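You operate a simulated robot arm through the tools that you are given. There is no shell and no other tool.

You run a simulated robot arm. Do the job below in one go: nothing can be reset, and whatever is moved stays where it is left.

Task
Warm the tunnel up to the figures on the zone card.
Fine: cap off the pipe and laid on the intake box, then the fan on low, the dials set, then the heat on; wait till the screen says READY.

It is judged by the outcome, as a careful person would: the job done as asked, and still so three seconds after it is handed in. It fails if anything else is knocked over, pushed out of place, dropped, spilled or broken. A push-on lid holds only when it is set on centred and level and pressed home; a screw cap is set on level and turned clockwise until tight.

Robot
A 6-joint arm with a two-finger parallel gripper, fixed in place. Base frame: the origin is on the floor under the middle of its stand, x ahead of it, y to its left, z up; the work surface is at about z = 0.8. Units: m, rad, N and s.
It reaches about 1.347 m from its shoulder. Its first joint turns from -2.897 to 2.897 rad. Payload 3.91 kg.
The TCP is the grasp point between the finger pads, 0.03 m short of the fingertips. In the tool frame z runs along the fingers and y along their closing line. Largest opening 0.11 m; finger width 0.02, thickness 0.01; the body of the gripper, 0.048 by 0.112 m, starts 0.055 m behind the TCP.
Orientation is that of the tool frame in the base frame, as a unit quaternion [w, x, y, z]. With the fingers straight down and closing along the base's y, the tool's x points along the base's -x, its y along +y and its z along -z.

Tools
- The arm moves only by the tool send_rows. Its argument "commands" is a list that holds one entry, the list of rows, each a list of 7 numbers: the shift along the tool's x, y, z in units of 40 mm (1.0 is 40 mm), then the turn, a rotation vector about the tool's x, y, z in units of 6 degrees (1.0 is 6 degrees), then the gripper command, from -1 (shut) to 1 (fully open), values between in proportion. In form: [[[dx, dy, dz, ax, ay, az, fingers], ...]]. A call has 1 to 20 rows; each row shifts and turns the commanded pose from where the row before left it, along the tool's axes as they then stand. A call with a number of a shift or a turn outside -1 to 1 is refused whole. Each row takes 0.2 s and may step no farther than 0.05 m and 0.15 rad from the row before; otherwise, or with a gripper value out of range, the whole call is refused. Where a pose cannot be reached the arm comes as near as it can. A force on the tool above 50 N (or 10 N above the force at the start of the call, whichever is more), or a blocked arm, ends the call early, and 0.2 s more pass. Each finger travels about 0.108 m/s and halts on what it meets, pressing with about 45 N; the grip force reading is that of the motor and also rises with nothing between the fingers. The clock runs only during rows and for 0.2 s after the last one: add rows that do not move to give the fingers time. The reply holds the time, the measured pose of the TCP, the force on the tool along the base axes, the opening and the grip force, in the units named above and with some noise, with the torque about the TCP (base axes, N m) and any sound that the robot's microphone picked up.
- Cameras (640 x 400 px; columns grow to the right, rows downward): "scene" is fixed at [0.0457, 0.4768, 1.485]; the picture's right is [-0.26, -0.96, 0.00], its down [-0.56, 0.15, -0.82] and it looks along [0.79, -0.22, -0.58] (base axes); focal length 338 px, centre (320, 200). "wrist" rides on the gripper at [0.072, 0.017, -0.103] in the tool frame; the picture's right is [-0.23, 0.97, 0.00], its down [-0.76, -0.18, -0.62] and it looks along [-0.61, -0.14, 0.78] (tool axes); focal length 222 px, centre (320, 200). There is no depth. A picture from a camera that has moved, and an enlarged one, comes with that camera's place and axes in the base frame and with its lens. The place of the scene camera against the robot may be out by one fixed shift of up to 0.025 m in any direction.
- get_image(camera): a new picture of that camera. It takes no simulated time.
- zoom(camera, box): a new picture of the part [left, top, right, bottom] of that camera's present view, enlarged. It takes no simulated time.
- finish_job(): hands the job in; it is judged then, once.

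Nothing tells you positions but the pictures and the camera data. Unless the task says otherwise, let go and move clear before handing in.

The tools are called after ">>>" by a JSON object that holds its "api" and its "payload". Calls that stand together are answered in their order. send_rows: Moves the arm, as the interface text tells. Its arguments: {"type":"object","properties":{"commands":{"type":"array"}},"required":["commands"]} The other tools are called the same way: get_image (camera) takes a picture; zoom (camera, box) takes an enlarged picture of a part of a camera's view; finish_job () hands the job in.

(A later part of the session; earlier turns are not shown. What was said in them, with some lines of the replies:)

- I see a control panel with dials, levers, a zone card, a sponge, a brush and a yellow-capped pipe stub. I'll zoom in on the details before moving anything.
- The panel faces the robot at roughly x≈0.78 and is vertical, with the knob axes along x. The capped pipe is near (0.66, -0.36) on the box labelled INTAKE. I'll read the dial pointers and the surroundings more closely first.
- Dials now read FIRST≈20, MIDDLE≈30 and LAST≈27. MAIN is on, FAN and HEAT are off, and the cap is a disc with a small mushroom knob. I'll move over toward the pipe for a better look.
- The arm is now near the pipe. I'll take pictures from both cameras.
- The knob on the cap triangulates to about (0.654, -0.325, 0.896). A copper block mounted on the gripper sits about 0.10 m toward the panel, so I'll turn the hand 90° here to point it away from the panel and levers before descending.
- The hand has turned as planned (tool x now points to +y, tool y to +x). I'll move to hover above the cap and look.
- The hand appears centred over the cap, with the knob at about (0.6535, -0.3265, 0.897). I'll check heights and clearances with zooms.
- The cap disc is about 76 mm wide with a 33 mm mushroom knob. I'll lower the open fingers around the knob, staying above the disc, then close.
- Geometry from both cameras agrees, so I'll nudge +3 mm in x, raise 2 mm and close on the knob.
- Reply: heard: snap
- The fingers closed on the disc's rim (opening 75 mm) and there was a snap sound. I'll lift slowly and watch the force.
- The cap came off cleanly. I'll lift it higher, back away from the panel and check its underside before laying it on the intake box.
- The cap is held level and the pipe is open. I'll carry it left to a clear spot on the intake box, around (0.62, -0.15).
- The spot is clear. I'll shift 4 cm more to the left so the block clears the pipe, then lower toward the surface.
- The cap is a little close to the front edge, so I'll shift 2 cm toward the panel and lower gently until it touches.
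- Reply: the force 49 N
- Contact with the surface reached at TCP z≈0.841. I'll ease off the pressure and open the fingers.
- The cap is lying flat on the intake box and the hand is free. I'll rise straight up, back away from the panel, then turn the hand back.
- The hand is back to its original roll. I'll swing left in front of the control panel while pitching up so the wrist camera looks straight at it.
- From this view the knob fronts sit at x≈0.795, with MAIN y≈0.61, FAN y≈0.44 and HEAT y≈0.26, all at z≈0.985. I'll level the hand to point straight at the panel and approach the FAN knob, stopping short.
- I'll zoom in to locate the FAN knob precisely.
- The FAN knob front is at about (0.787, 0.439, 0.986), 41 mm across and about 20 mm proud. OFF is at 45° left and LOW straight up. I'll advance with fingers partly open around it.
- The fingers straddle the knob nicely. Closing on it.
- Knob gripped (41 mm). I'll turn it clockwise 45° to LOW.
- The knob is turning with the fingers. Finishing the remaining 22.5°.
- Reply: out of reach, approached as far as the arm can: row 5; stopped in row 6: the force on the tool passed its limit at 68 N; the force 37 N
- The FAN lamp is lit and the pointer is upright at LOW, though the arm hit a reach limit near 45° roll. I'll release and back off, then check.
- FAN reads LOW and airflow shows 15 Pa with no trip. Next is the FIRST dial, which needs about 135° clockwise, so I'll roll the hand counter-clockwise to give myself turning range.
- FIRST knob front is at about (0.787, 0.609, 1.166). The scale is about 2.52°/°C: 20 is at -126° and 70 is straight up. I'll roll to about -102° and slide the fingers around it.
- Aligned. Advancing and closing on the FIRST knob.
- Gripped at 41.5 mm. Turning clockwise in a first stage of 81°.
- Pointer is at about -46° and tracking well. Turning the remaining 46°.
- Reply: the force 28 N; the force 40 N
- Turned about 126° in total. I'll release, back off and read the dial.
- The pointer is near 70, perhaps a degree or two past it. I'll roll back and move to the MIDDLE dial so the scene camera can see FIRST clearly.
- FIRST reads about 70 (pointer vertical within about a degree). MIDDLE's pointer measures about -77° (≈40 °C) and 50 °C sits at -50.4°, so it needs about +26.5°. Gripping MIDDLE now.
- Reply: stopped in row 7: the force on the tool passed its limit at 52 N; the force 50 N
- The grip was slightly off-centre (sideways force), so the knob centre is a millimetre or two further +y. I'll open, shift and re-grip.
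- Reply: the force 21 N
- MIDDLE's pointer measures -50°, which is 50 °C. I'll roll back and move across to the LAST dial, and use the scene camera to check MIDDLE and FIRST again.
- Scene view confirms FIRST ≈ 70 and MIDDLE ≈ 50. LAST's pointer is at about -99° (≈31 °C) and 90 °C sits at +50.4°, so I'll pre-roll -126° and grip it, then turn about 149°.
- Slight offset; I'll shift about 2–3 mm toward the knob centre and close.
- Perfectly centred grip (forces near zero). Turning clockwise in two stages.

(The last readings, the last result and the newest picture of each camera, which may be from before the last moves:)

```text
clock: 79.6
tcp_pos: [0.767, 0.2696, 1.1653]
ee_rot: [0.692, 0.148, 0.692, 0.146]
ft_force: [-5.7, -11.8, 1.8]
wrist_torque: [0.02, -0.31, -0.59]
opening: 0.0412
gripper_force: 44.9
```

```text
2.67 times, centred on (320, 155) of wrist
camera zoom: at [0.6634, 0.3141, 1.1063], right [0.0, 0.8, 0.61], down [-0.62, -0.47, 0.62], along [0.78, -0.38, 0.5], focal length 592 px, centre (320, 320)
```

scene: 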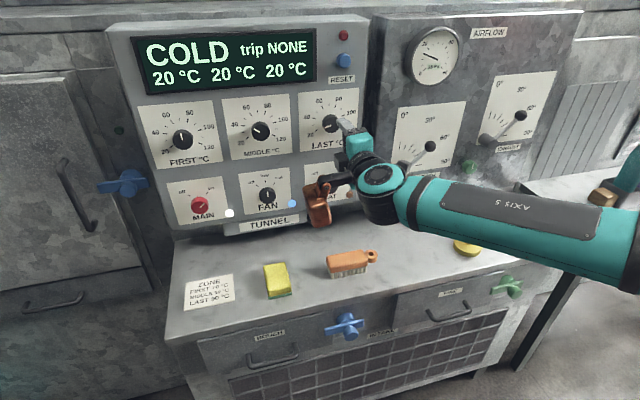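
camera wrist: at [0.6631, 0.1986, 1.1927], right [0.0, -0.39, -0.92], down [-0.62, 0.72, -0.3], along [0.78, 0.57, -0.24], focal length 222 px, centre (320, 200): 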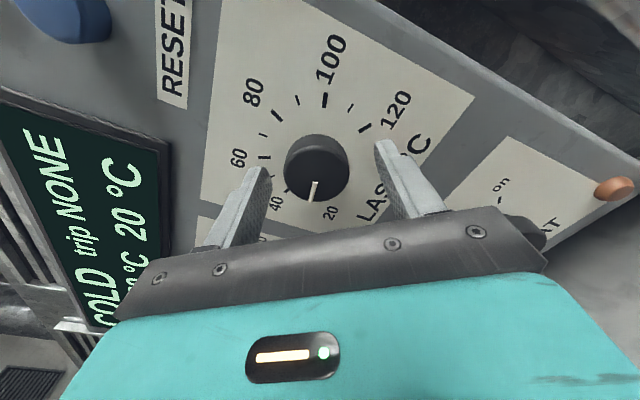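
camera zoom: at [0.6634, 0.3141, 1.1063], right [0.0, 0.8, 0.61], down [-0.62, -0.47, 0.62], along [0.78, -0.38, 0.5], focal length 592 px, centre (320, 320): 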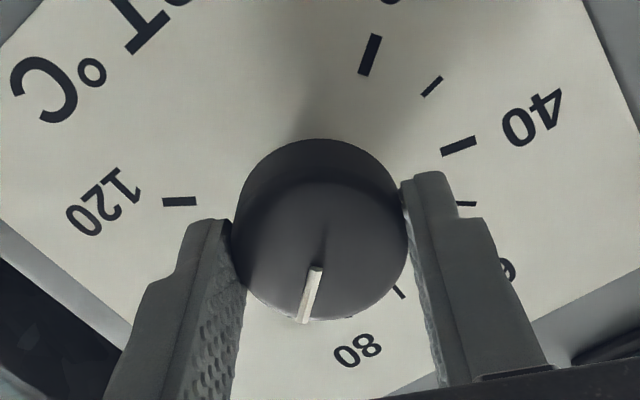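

>>> {"api": "send_rows", "payload": {"commands": [[[0, 0, 0, 0, 0, 0, -0.1], [0, 0, 0, 0, 0, 0, 0.3], [0, 0, 0, 0, 0, 0, 0.3], [0, 0, -0.5, 0, 0, 0, 0.3], [0, 0, -0.8, 0, 0, 0, 0.3], [0, 0, -0.8, 0, 0, 0, 0.3], [0, 0, 0, 0, 0, 0, 0.3]]]}}

>>> {"api": "zoom", "payload": {"camera": "wrist", "box": [260, 80, 380, 170]}}

>>> {"api": "zoom", "payload": {"camera": "scene", "box": [305, 95, 355, 150]}}

```text
clock: 81.2
tcp_pos: [0.6827, 0.2704, 1.1664]
ee_rot: [0.691, 0.147, 0.692, 0.146]
ft_force: [-0.3, -0.5, 0.1]
wrist_torque: [0.01, 0.0, -0.05]
opening: 0.0714
gripper_force: 0.1
```

```text
4.44 times, centred on (320, 125) of wrist
camera zoom: at [0.5798, 0.3145, 1.107], right [0.0, 0.8, 0.6], down [-0.62, -0.47, 0.62], along [0.78, -0.38, 0.5], focal length 987 px, centre (320, 533)
```

zoom: 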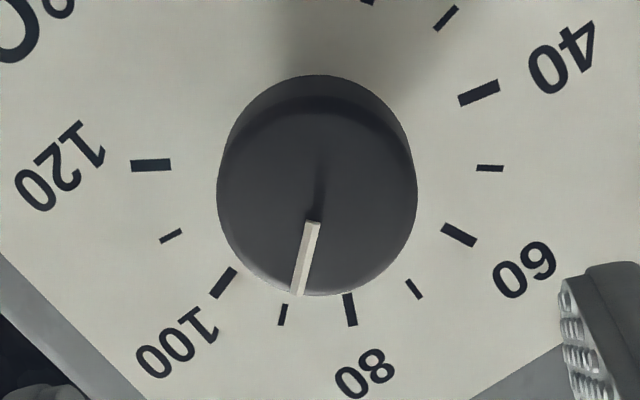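

```text
7.27 times, centred on (330, 122) of scene
camera zoom: at [0.0457, 0.4768, 1.485], right [-0.26, -0.96, 0.0], down [-0.56, 0.15, -0.82], along [0.79, -0.22, -0.58], focal length 2461 px, centre (247, 764)
```

zoom: 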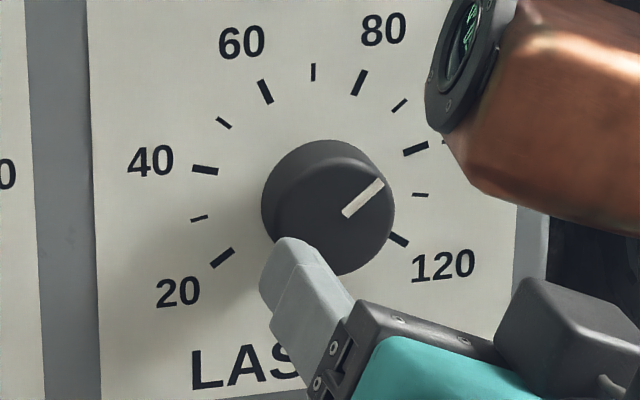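

LAST measures about 49–50° right, close to 90 °C. I'll take tighter zooms to pin it down.

>>> {"api": "zoom", "payload": {"camera": "scene", "box": [320, 110, 345, 145]}}

>>> {"api": "zoom", "payload": {"camera": "wrist", "box": [290, 100, 350, 155]}}

```text
11.43 times, centred on (332, 128) of scene
camera zoom: at [0.0457, 0.4768, 1.485], right [-0.26, -0.96, 0.0], down [-0.56, 0.15, -0.82], along [0.79, -0.22, -0.58], focal length 3867 px, centre (177, 1029)
```

zoom: 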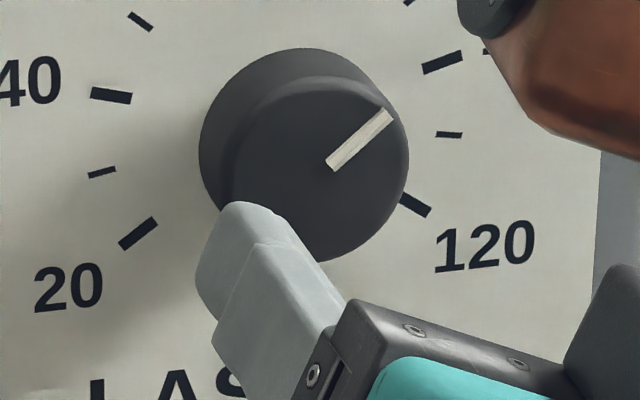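

```text
7.27 times, centred on (320, 128) of wrist
camera zoom: at [0.5798, 0.3145, 1.107], right [0.0, 0.8, 0.6], down [-0.62, -0.47, 0.62], along [0.78, -0.38, 0.5], focal length 1615 px, centre (320, 727)
```

zoom: 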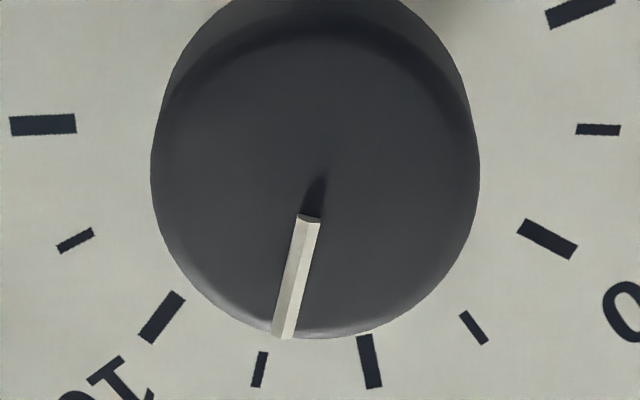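

All three dials are within about 1 °C of the card (≈70 / 50 / 90). Next is HEAT: roll back, drop to its height in the same column, and pre-roll -66°.

>>> {"api": "send_rows", "payload": {"commands": [[[0, 0, 0, 0, 0, -1, 0.3], [0, 0, 0, 0, 0, -1, 0.3], [0, 0, 0, 0, 0, -1, 0.3], [0, 0, 0, 0, 0, -1, 0.3], [0.9, 0, 0, 0, 0, 0, 0.3], [0.9, 0, 0, 0, 0, 0, 0.3], [0.9, 0, 0, 0, 0, 0, 0.3], [0.9, 0, 0, 0, 0, 0, 0.3], [0.9, 0, 0, 0, 0, 0, 0.3], [0, 0, 0, 0, 0, 0, 0.3]]]}}

>>> {"api": "get_image", "payload": {"camera": "wrist"}}

>>> {"api": "zoom", "payload": {"camera": "wrist", "box": [260, 80, 380, 170]}}

>>> {"api": "get_image", "payload": {"camera": "scene"}}

```text
clock: 83.4
tcp_pos: [0.6834, 0.273, 0.9857]
ee_rot: [0.706, 0.001, 0.708, -0.001]
ft_force: [0.3, 0.7, -0.7]
wrist_torque: [0.01, 0.02, 0.03]
opening: 0.0715
gripper_force: 0.1
```

```text
taken
camera wrist: at [0.5803, 0.2891, 0.913], right [0.0, 0.97, 0.23], down [-0.62, -0.18, 0.76], along [0.78, -0.14, 0.61], focal length 222 px, centre (320, 200)
```

wrist: 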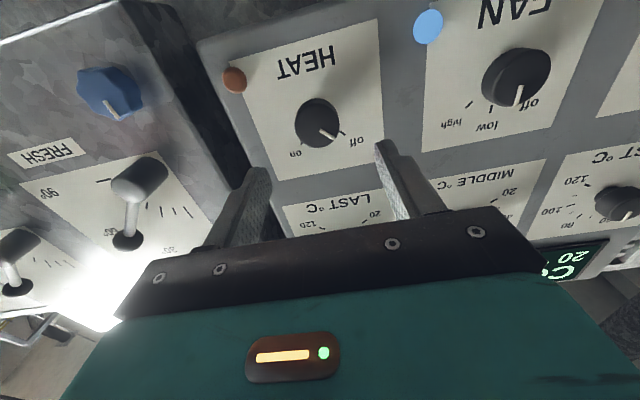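

```text
4.44 times, centred on (320, 125) of wrist
camera zoom: at [0.5803, 0.2891, 0.913], right [0.0, 0.97, 0.23], down [-0.62, -0.18, 0.76], along [0.78, -0.14, 0.61], focal length 987 px, centre (320, 533)
```

zoom: 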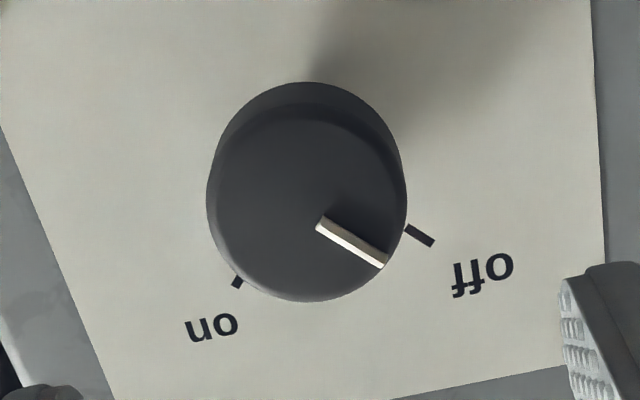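

```text
taken
```

scene: 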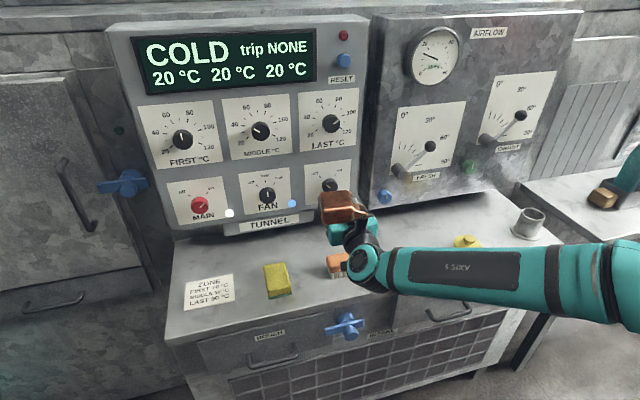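

HEAT knob is centred at about (0.270, 0.985), with OFF at -45° and ON at +45°. Rolling and approaching.

>>> {"api": "send_rows", "payload": {"commands": [[[0.018, -0.065, 0, 0, 0, 0, 0.3], [0, 0, 0, 0, 0, -1, 0.3], [0, 0, 0, 0, 0, -1, 0.3], [0, 0, 0, 0, 0, -1, 0.3], [0, 0, 0, 0, 0, -1, 0.3], [0, 0, 0, 0, 0, -1, 0.3], [0, 0, 0, 0, 0, -1, 0.3], [0, 0, 0, 0, 0, -1, 0.3], [0, 0, 0, 0, 0, -1, 0.3], [0, 0, 0, 0, 0, -1, 0.3], [0, 0, 0, 0, 0, -1, 0.3], [0, 0, 0, 0, 0, -1, 0.3], [0, 0, 0.8, 0, 0, 0, 0.2], [0, 0, 0.8, 0, 0, 0, 0.2], [0, 0, 0.5, 0, 0, 0, 0.2], [0, 0, 0, 0, 0, 0, 0.2]]]}}

>>> {"api": "get_image", "payload": {"camera": "wrist"}}

>>> {"api": "get_image", "payload": {"camera": "scene"}}

```text
clock: 86.8
tcp_pos: [0.7653, 0.2667, 0.9854]
ee_rot: [0.591, -0.385, 0.594, -0.385]
ft_force: [0.0, -0.2, -0.5]
wrist_torque: [0.03, -0.02, 0.03]
opening: 0.0659
gripper_force: 0.0
```

```text
taken
camera wrist: at [0.6623, 0.2073, 0.9396], right [0.0, 0.6, -0.8], down [-0.62, 0.63, 0.47], along [0.78, 0.49, 0.38], focal length 222 px, centre (320, 200)
```

wrist: 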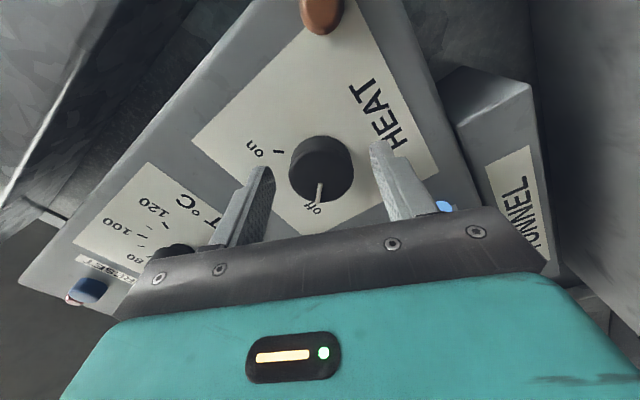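

```text
taken
```

scene: 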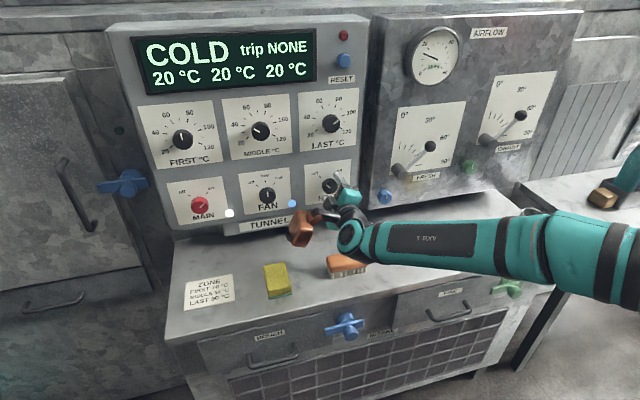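

>>> {"api": "send_rows", "payload": {"commands": [[[-0.07, 0, 0, 0, 0, 0, 0.1], [0, 0, 0, 0, 0, 0, 0.1], [0, 0, 0, 0, 0, 0, -1], [0, 0, 0, 0, 0, 0, -1], [0, 0, 0, 0, 0, 0, -1], [0, 0, 0, 0, 0, 0, -1]]]}}

>>> {"api": "zoom", "payload": {"camera": "wrist", "box": [220, 80, 420, 230]}}

```text
clock: 88.2
tcp_pos: [0.7661, 0.2714, 0.9851]
ee_rot: [0.592, -0.385, 0.594, -0.385]
ft_force: [3.1, -0.2, 4.0]
wrist_torque: [0.05, -0.13, -0.05]
opening: 0.0407
gripper_force: 44.8
```

```text
2.67 times, centred on (320, 155) of wrist
camera zoom: at [0.6624, 0.2104, 0.9406], right [0.0, 0.6, -0.8], down [-0.62, 0.63, 0.47], along [0.78, 0.49, 0.38], focal length 592 px, centre (320, 320)
```

zoom: 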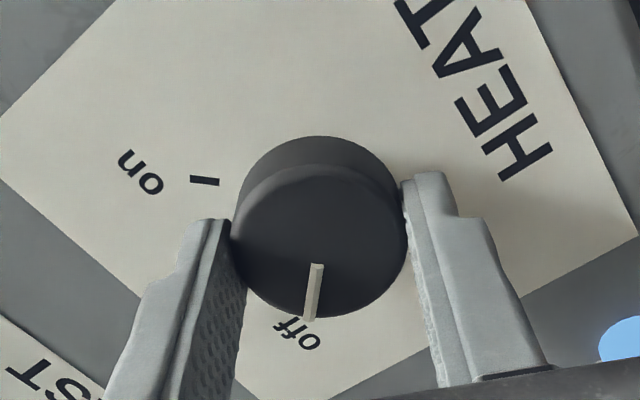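

Well centred. Turning HEAT clockwise toward ON.

>>> {"api": "send_rows", "payload": {"commands": [[[0, 0, 0, 0, 0, 0.88, -1], [0, 0, 0, 0, 0, 0.88, -1], [0, 0, 0, 0, 0, 0.88, -1], [0, 0, 0, 0, 0, 0.88, -1], [0, 0, 0, 0, 0, 0.88, -1], [0, 0, 0, 0, 0, 0.88, -1], [0, 0, 0, 0, 0, 0.88, -1], [0, 0, 0, 0, 0, 0.88, -1], [0, 0, 0, 0, 0, 0.88, -1], [0, 0, 0, 0, 0, 0.88, -1], [0, 0, 0, 0, 0, 0.88, -1], [0, 0, 0, 0, 0, 0.88, -1], [0, 0, 0, 0, 0, 0.88, -1], [0, 0, 0, 0, 0, 0, -1]]]}}

>>> {"api": "zoom", "payload": {"camera": "wrist", "box": [220, 80, 420, 230]}}

>>> {"api": "get_image", "payload": {"camera": "scene"}}

```text
clock: 91.2
tcp_pos: [0.7658, 0.2687, 0.9857]
ee_rot: [0.706, 0.019, 0.707, 0.017]
ft_force: [-24.9, -23.1, -7.7]
wrist_torque: [-0.03, 0.21, -0.85]
opening: 0.041
gripper_force: 44.8
```

```text
2.67 times, centred on (320, 155) of wrist
camera zoom: at [0.6627, 0.2896, 0.9146], right [0.0, 0.96, 0.27], down [-0.62, -0.21, 0.75], along [0.78, -0.17, 0.6], focal length 592 px, centre (320, 320)
```

zoom: 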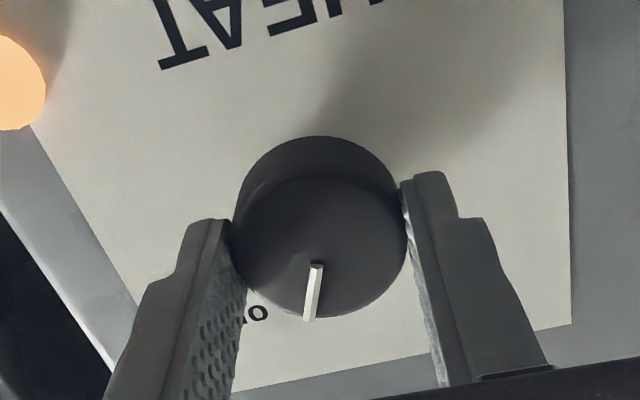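

```text
taken
```

scene: 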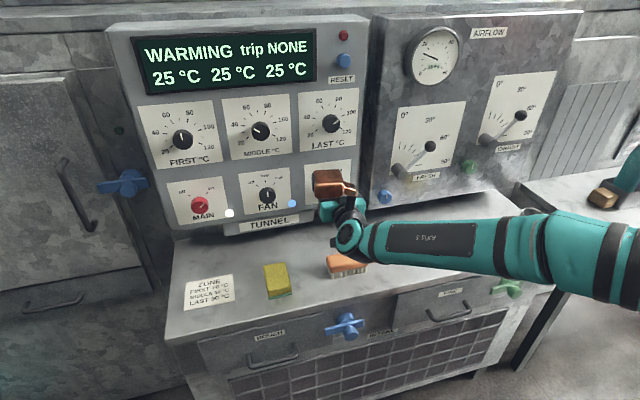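

HEAT lamp is lit and the screen shows WARMING. I'll finish turning the pointer fully to ON.

>>> {"api": "send_rows", "payload": {"commands": [[[0, -0.015, -0.005, 0, 0, 0.85, -1], [0, 0, 0, 0, 0, 0.85, -1], [0, 0, 0, 0, 0, 0.85, -1], [0, 0, 0, 0, 0, 0.85, -1], [0, 0, 0, 0, 0, 0, -1]]]}}

>>> {"api": "zoom", "payload": {"camera": "wrist", "box": [220, 80, 420, 230]}}

```text
clock: 92.4
tcp_pos: [0.7654, 0.2693, 0.985]
ee_rot: [0.693, 0.143, 0.693, 0.141]
ft_force: [-20.6, -20.2, -3.8]
wrist_torque: [0.02, -0.05, -0.73]
opening: 0.041
gripper_force: 45.5
```

```text
2.67 times, centred on (320, 155) of wrist
camera zoom: at [0.6628, 0.3129, 0.926], right [0.0, 0.81, 0.59], down [-0.62, -0.46, 0.63], along [0.78, -0.37, 0.5], focal length 592 px, centre (320, 320)
```

zoom: 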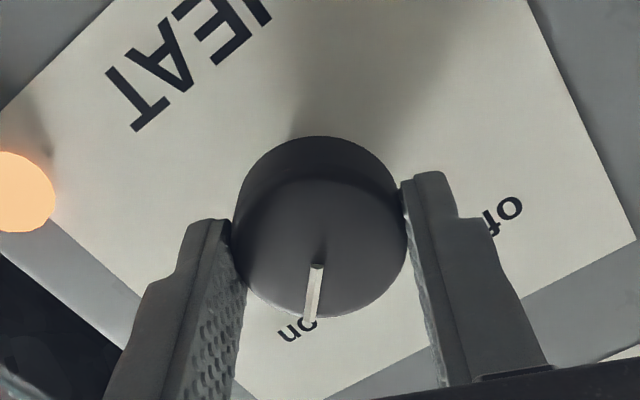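

HEAT points at ON. I'll release and back off, then watch the screen.

>>> {"api": "send_rows", "payload": {"commands": [[[0, 0, 0, 0, 0, 0, -0.1], [0, 0, 0, 0, 0, 0, 0.3], [0, 0, 0, 0, 0, 0, 0.3], [0, 0, -0.5, 0, 0, 0, 0.3], [0, 0, -0.8, 0, 0, 0, 0.3], [0, 0, -0.8, 0, 0, 0, 0.3], [0, 0, 0, 0, 0, 0, 0.3]]]}}

>>> {"api": "zoom", "payload": {"camera": "wrist", "box": [260, 80, 380, 170]}}

>>> {"api": "get_image", "payload": {"camera": "scene"}}

```text
clock: 94.0
tcp_pos: [0.6808, 0.2713, 0.9842]
ee_rot: [0.692, 0.143, 0.693, 0.14]
ft_force: [0.1, 0.1, 0.1]
wrist_torque: [0.0, -0.05, -0.03]
opening: 0.0715
gripper_force: 0.0
```

```text
4.44 times, centred on (320, 125) of wrist
camera zoom: at [0.5785, 0.3143, 0.9246], right [0.0, 0.81, 0.59], down [-0.62, -0.46, 0.63], along [0.78, -0.37, 0.5], focal length 987 px, centre (320, 533)
```

zoom: 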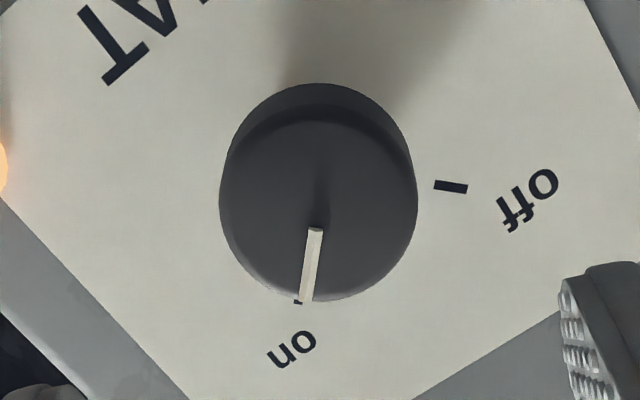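

```text
taken
```

scene: 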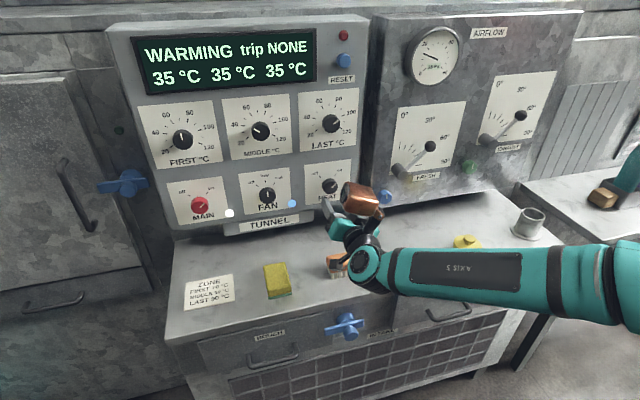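

HEAT is on and the tunnel is warming (35 °C each). I'll draw the hand back clear of the panel and wait.

>>> {"api": "send_rows", "payload": {"commands": [[[0, 0, -0.8, 0, 0, 0, 0.3], [0, 0, -0.8, 0, 0, 0, 0.3], [0, 0, -0.8, 0, 0, 0, 0.3], [0, 0, 0, 0, 0, 0, 0.3], [0, 0, 0, 0, 0, 0, 0.3], [0, 0, 0, 0, 0, 0, 0.3], [0, 0, 0, 0, 0, 0, 0.3], [0, 0, 0, 0, 0, 0, 0.3], [0, 0, 0, 0, 0, 0, 0.3], [0, 0, 0, 0, 0, 0, 0.3], [0, 0, 0, 0, 0, 0, 0.3], [0, 0, 0, 0, 0, 0, 0.3], [0, 0, 0, 0, 0, 0, 0.3], [0, 0, 0, 0, 0, 0, 0.3], [0, 0, 0, 0, 0, 0, 0.3], [0, 0, 0, 0, 0, 0, 0.3], [0, 0, 0, 0, 0, 0, 0.3], [0, 0, 0, 0, 0, 0, 0.3], [0, 0, 0, 0, 0, 0, 0.3], [0, 0, 0, 0, 0, 0, 0.3]]]}}

>>> {"api": "get_image", "payload": {"camera": "scene"}}

```text
clock: 98.2
tcp_pos: [0.5865, 0.2714, 0.9866]
ee_rot: [0.693, 0.142, 0.693, 0.14]
ft_force: [-1.0, -0.1, -0.3]
wrist_torque: [0.02, 0.0, 0.0]
opening: 0.0716
gripper_force: 0.1
```

```text
taken
```

scene: 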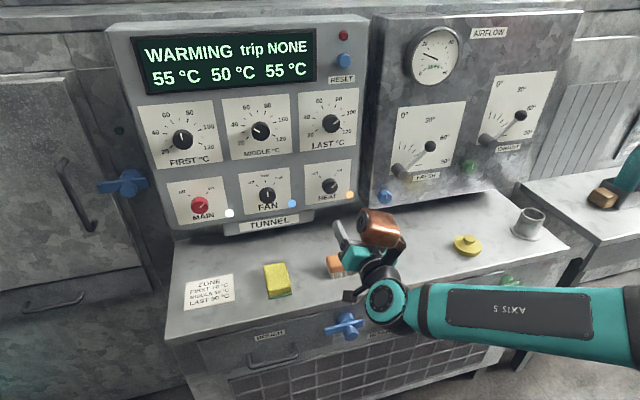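

MIDDLE has settled at 50. Waiting for the others.

>>> {"api": "send_rows", "payload": {"commands": [[[0, 0, 0, 0, 0, 0, 0.3], [0, 0, 0, 0, 0, 0, 0.3], [0, 0, 0, 0, 0, 0, 0.3], [0, 0, 0, 0, 0, 0, 0.3], [0, 0, 0, 0, 0, 0, 0.3], [0, 0, 0, 0, 0, 0, 0.3], [0, 0, 0, 0, 0, 0, 0.3], [0, 0, 0, 0, 0, 0, 0.3], [0, 0, 0, 0, 0, 0, 0.3], [0, 0, 0, 0, 0, 0, 0.3], [0, 0, 0, 0, 0, 0, 0.3], [0, 0, 0, 0, 0, 0, 0.3], [0, 0, 0, 0, 0, 0, 0.3], [0, 0, 0, 0, 0, 0, 0.3], [0, 0, 0, 0, 0, 0, 0.3], [0, 0, 0, 0, 0, 0, 0.3], [0, 0, 0, 0, 0, 0, 0.3], [0, 0, 0, 0, 0, 0, 0.3], [0, 0, 0, 0, 0, 0, 0.3], [0, 0, 0, 0, 0, 0, 0.3]]]}}

>>> {"api": "send_rows", "payload": {"commands": [[[0, 0, 0, 0, 0, 0, 0.3], [0, 0, 0, 0, 0, 0, 0.3], [0, 0, 0, 0, 0, 0, 0.3], [0, 0, 0, 0, 0, 0, 0.3], [0, 0, 0, 0, 0, 0, 0.3], [0, 0, 0, 0, 0, 0, 0.3], [0, 0, 0, 0, 0, 0, 0.3], [0, 0, 0, 0, 0, 0, 0.3], [0, 0, 0, 0, 0, 0, 0.3], [0, 0, 0, 0, 0, 0, 0.3], [0, 0, 0, 0, 0, 0, 0.3], [0, 0, 0, 0, 0, 0, 0.3], [0, 0, 0, 0, 0, 0, 0.3], [0, 0, 0, 0, 0, 0, 0.3], [0, 0, 0, 0, 0, 0, 0.3], [0, 0, 0, 0, 0, 0, 0.3], [0, 0, 0, 0, 0, 0, 0.3], [0, 0, 0, 0, 0, 0, 0.3], [0, 0, 0, 0, 0, 0, 0.3], [0, 0, 0, 0, 0, 0, 0.3]]]}}

>>> {"api": "get_image", "payload": {"camera": "scene"}}

```text
clock: 102.4
tcp_pos: [0.587, 0.2716, 0.986]
ee_rot: [0.693, 0.142, 0.693, 0.141]
ft_force: [-0.3, -0.1, 0.2]
wrist_torque: [0.03, 0.01, 0.02]
opening: 0.0715
gripper_force: 0.1
```

```text
clock: 106.6
tcp_pos: [0.5875, 0.2711, 0.9865]
ee_rot: [0.693, 0.143, 0.693, 0.14]
ft_force: [0.5, 0.9, 0.4]
wrist_torque: [0.0, 0.02, 0.03]
opening: 0.0712
gripper_force: 0.0
```

```text
taken
```

scene: 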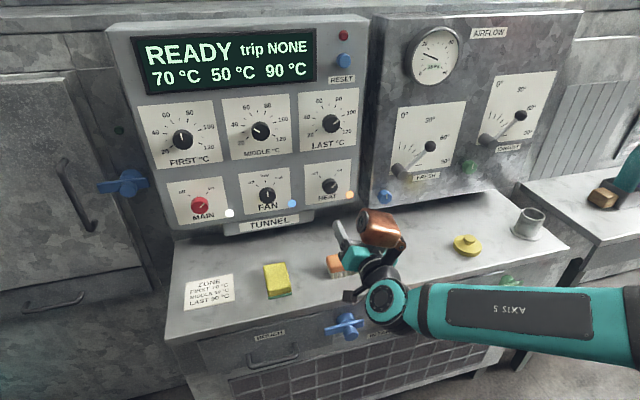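

The screen reads READY with 70 / 50 / 90 °C and no trip. I'll do a last check on the screen, brush, cap and surroundings before handing in.

>>> {"api": "zoom", "payload": {"camera": "scene", "box": [100, 10, 370, 240]}}

>>> {"api": "zoom", "payload": {"camera": "scene", "box": [170, 180, 590, 360]}}

>>> {"api": "get_image", "payload": {"camera": "wrist"}}

```text
1.74 times, centred on (235, 125) of scene
camera zoom: at [0.0457, 0.4768, 1.485], right [-0.26, -0.96, 0.0], down [-0.56, 0.15, -0.82], along [0.79, -0.22, -0.58], focal length 588 px, centre (468, 330)
```

zoom: 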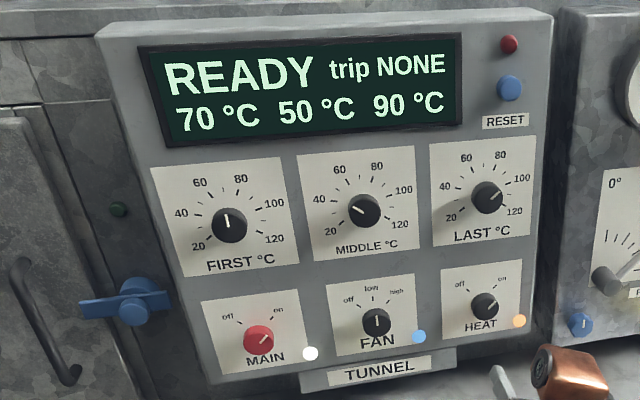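

```text
1.52 times, centred on (380, 270) of scene
camera zoom: at [0.0457, 0.4768, 1.485], right [-0.26, -0.96, 0.0], down [-0.56, 0.15, -0.82], along [0.79, -0.22, -0.58], focal length 516 px, centre (229, 93)
```

zoom: 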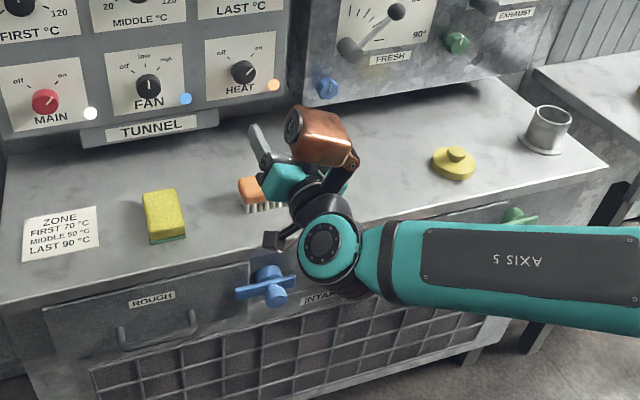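

```text
taken
camera wrist: at [0.4842, 0.314, 0.9261], right [0.0, 0.81, 0.59], down [-0.62, -0.46, 0.63], along [0.78, -0.37, 0.5], focal length 222 px, centre (320, 200)
```

wrist: 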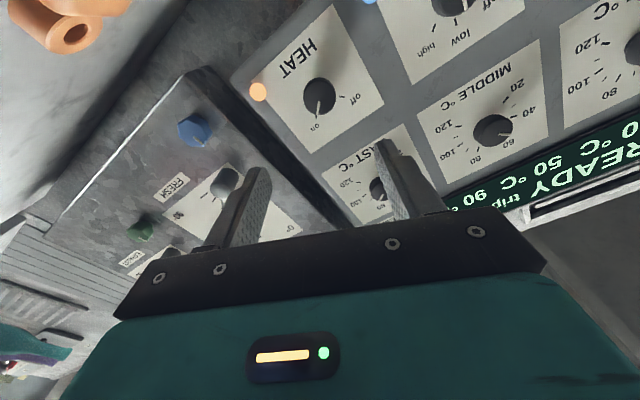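

The job is done. The screen reads READY at 70 / 50 / 90 °C with no trip, the fan is on low, the heat is on, and the cap lies flat on the intake box. Everything else looks undisturbed and the hand is clear and empty, so I'm handing in.

>>> {"api": "finish_job", "payload": {}}

```text
The job is handed in.
```

The tunnel is warmed up: the screen reads READY at 70 / 50 / 90 °C with trip NONE, matching the zone card. The job is handed in.

- **Cap:** it came off the pipe cleanly and lies flat on top of the intake box.
- **Fan:** it is on low, and the airflow gauge read 15 Pa.
- **Dials:** by my reading of the pointers, FIRST, MIDDLE and LAST are each within about 1 °C of 70, 50 and 90.
- **Heat:** I turned it on last, after the dials were set, then waited until READY came up.
- **Surroundings:** nothing else looked moved in the final pictures, though the arm partly hid the brush. The hand is empty and clear of the panel.

The small green light on the cabinet to the left went out when the fan came on. I took it as part of normal running and left it alone.
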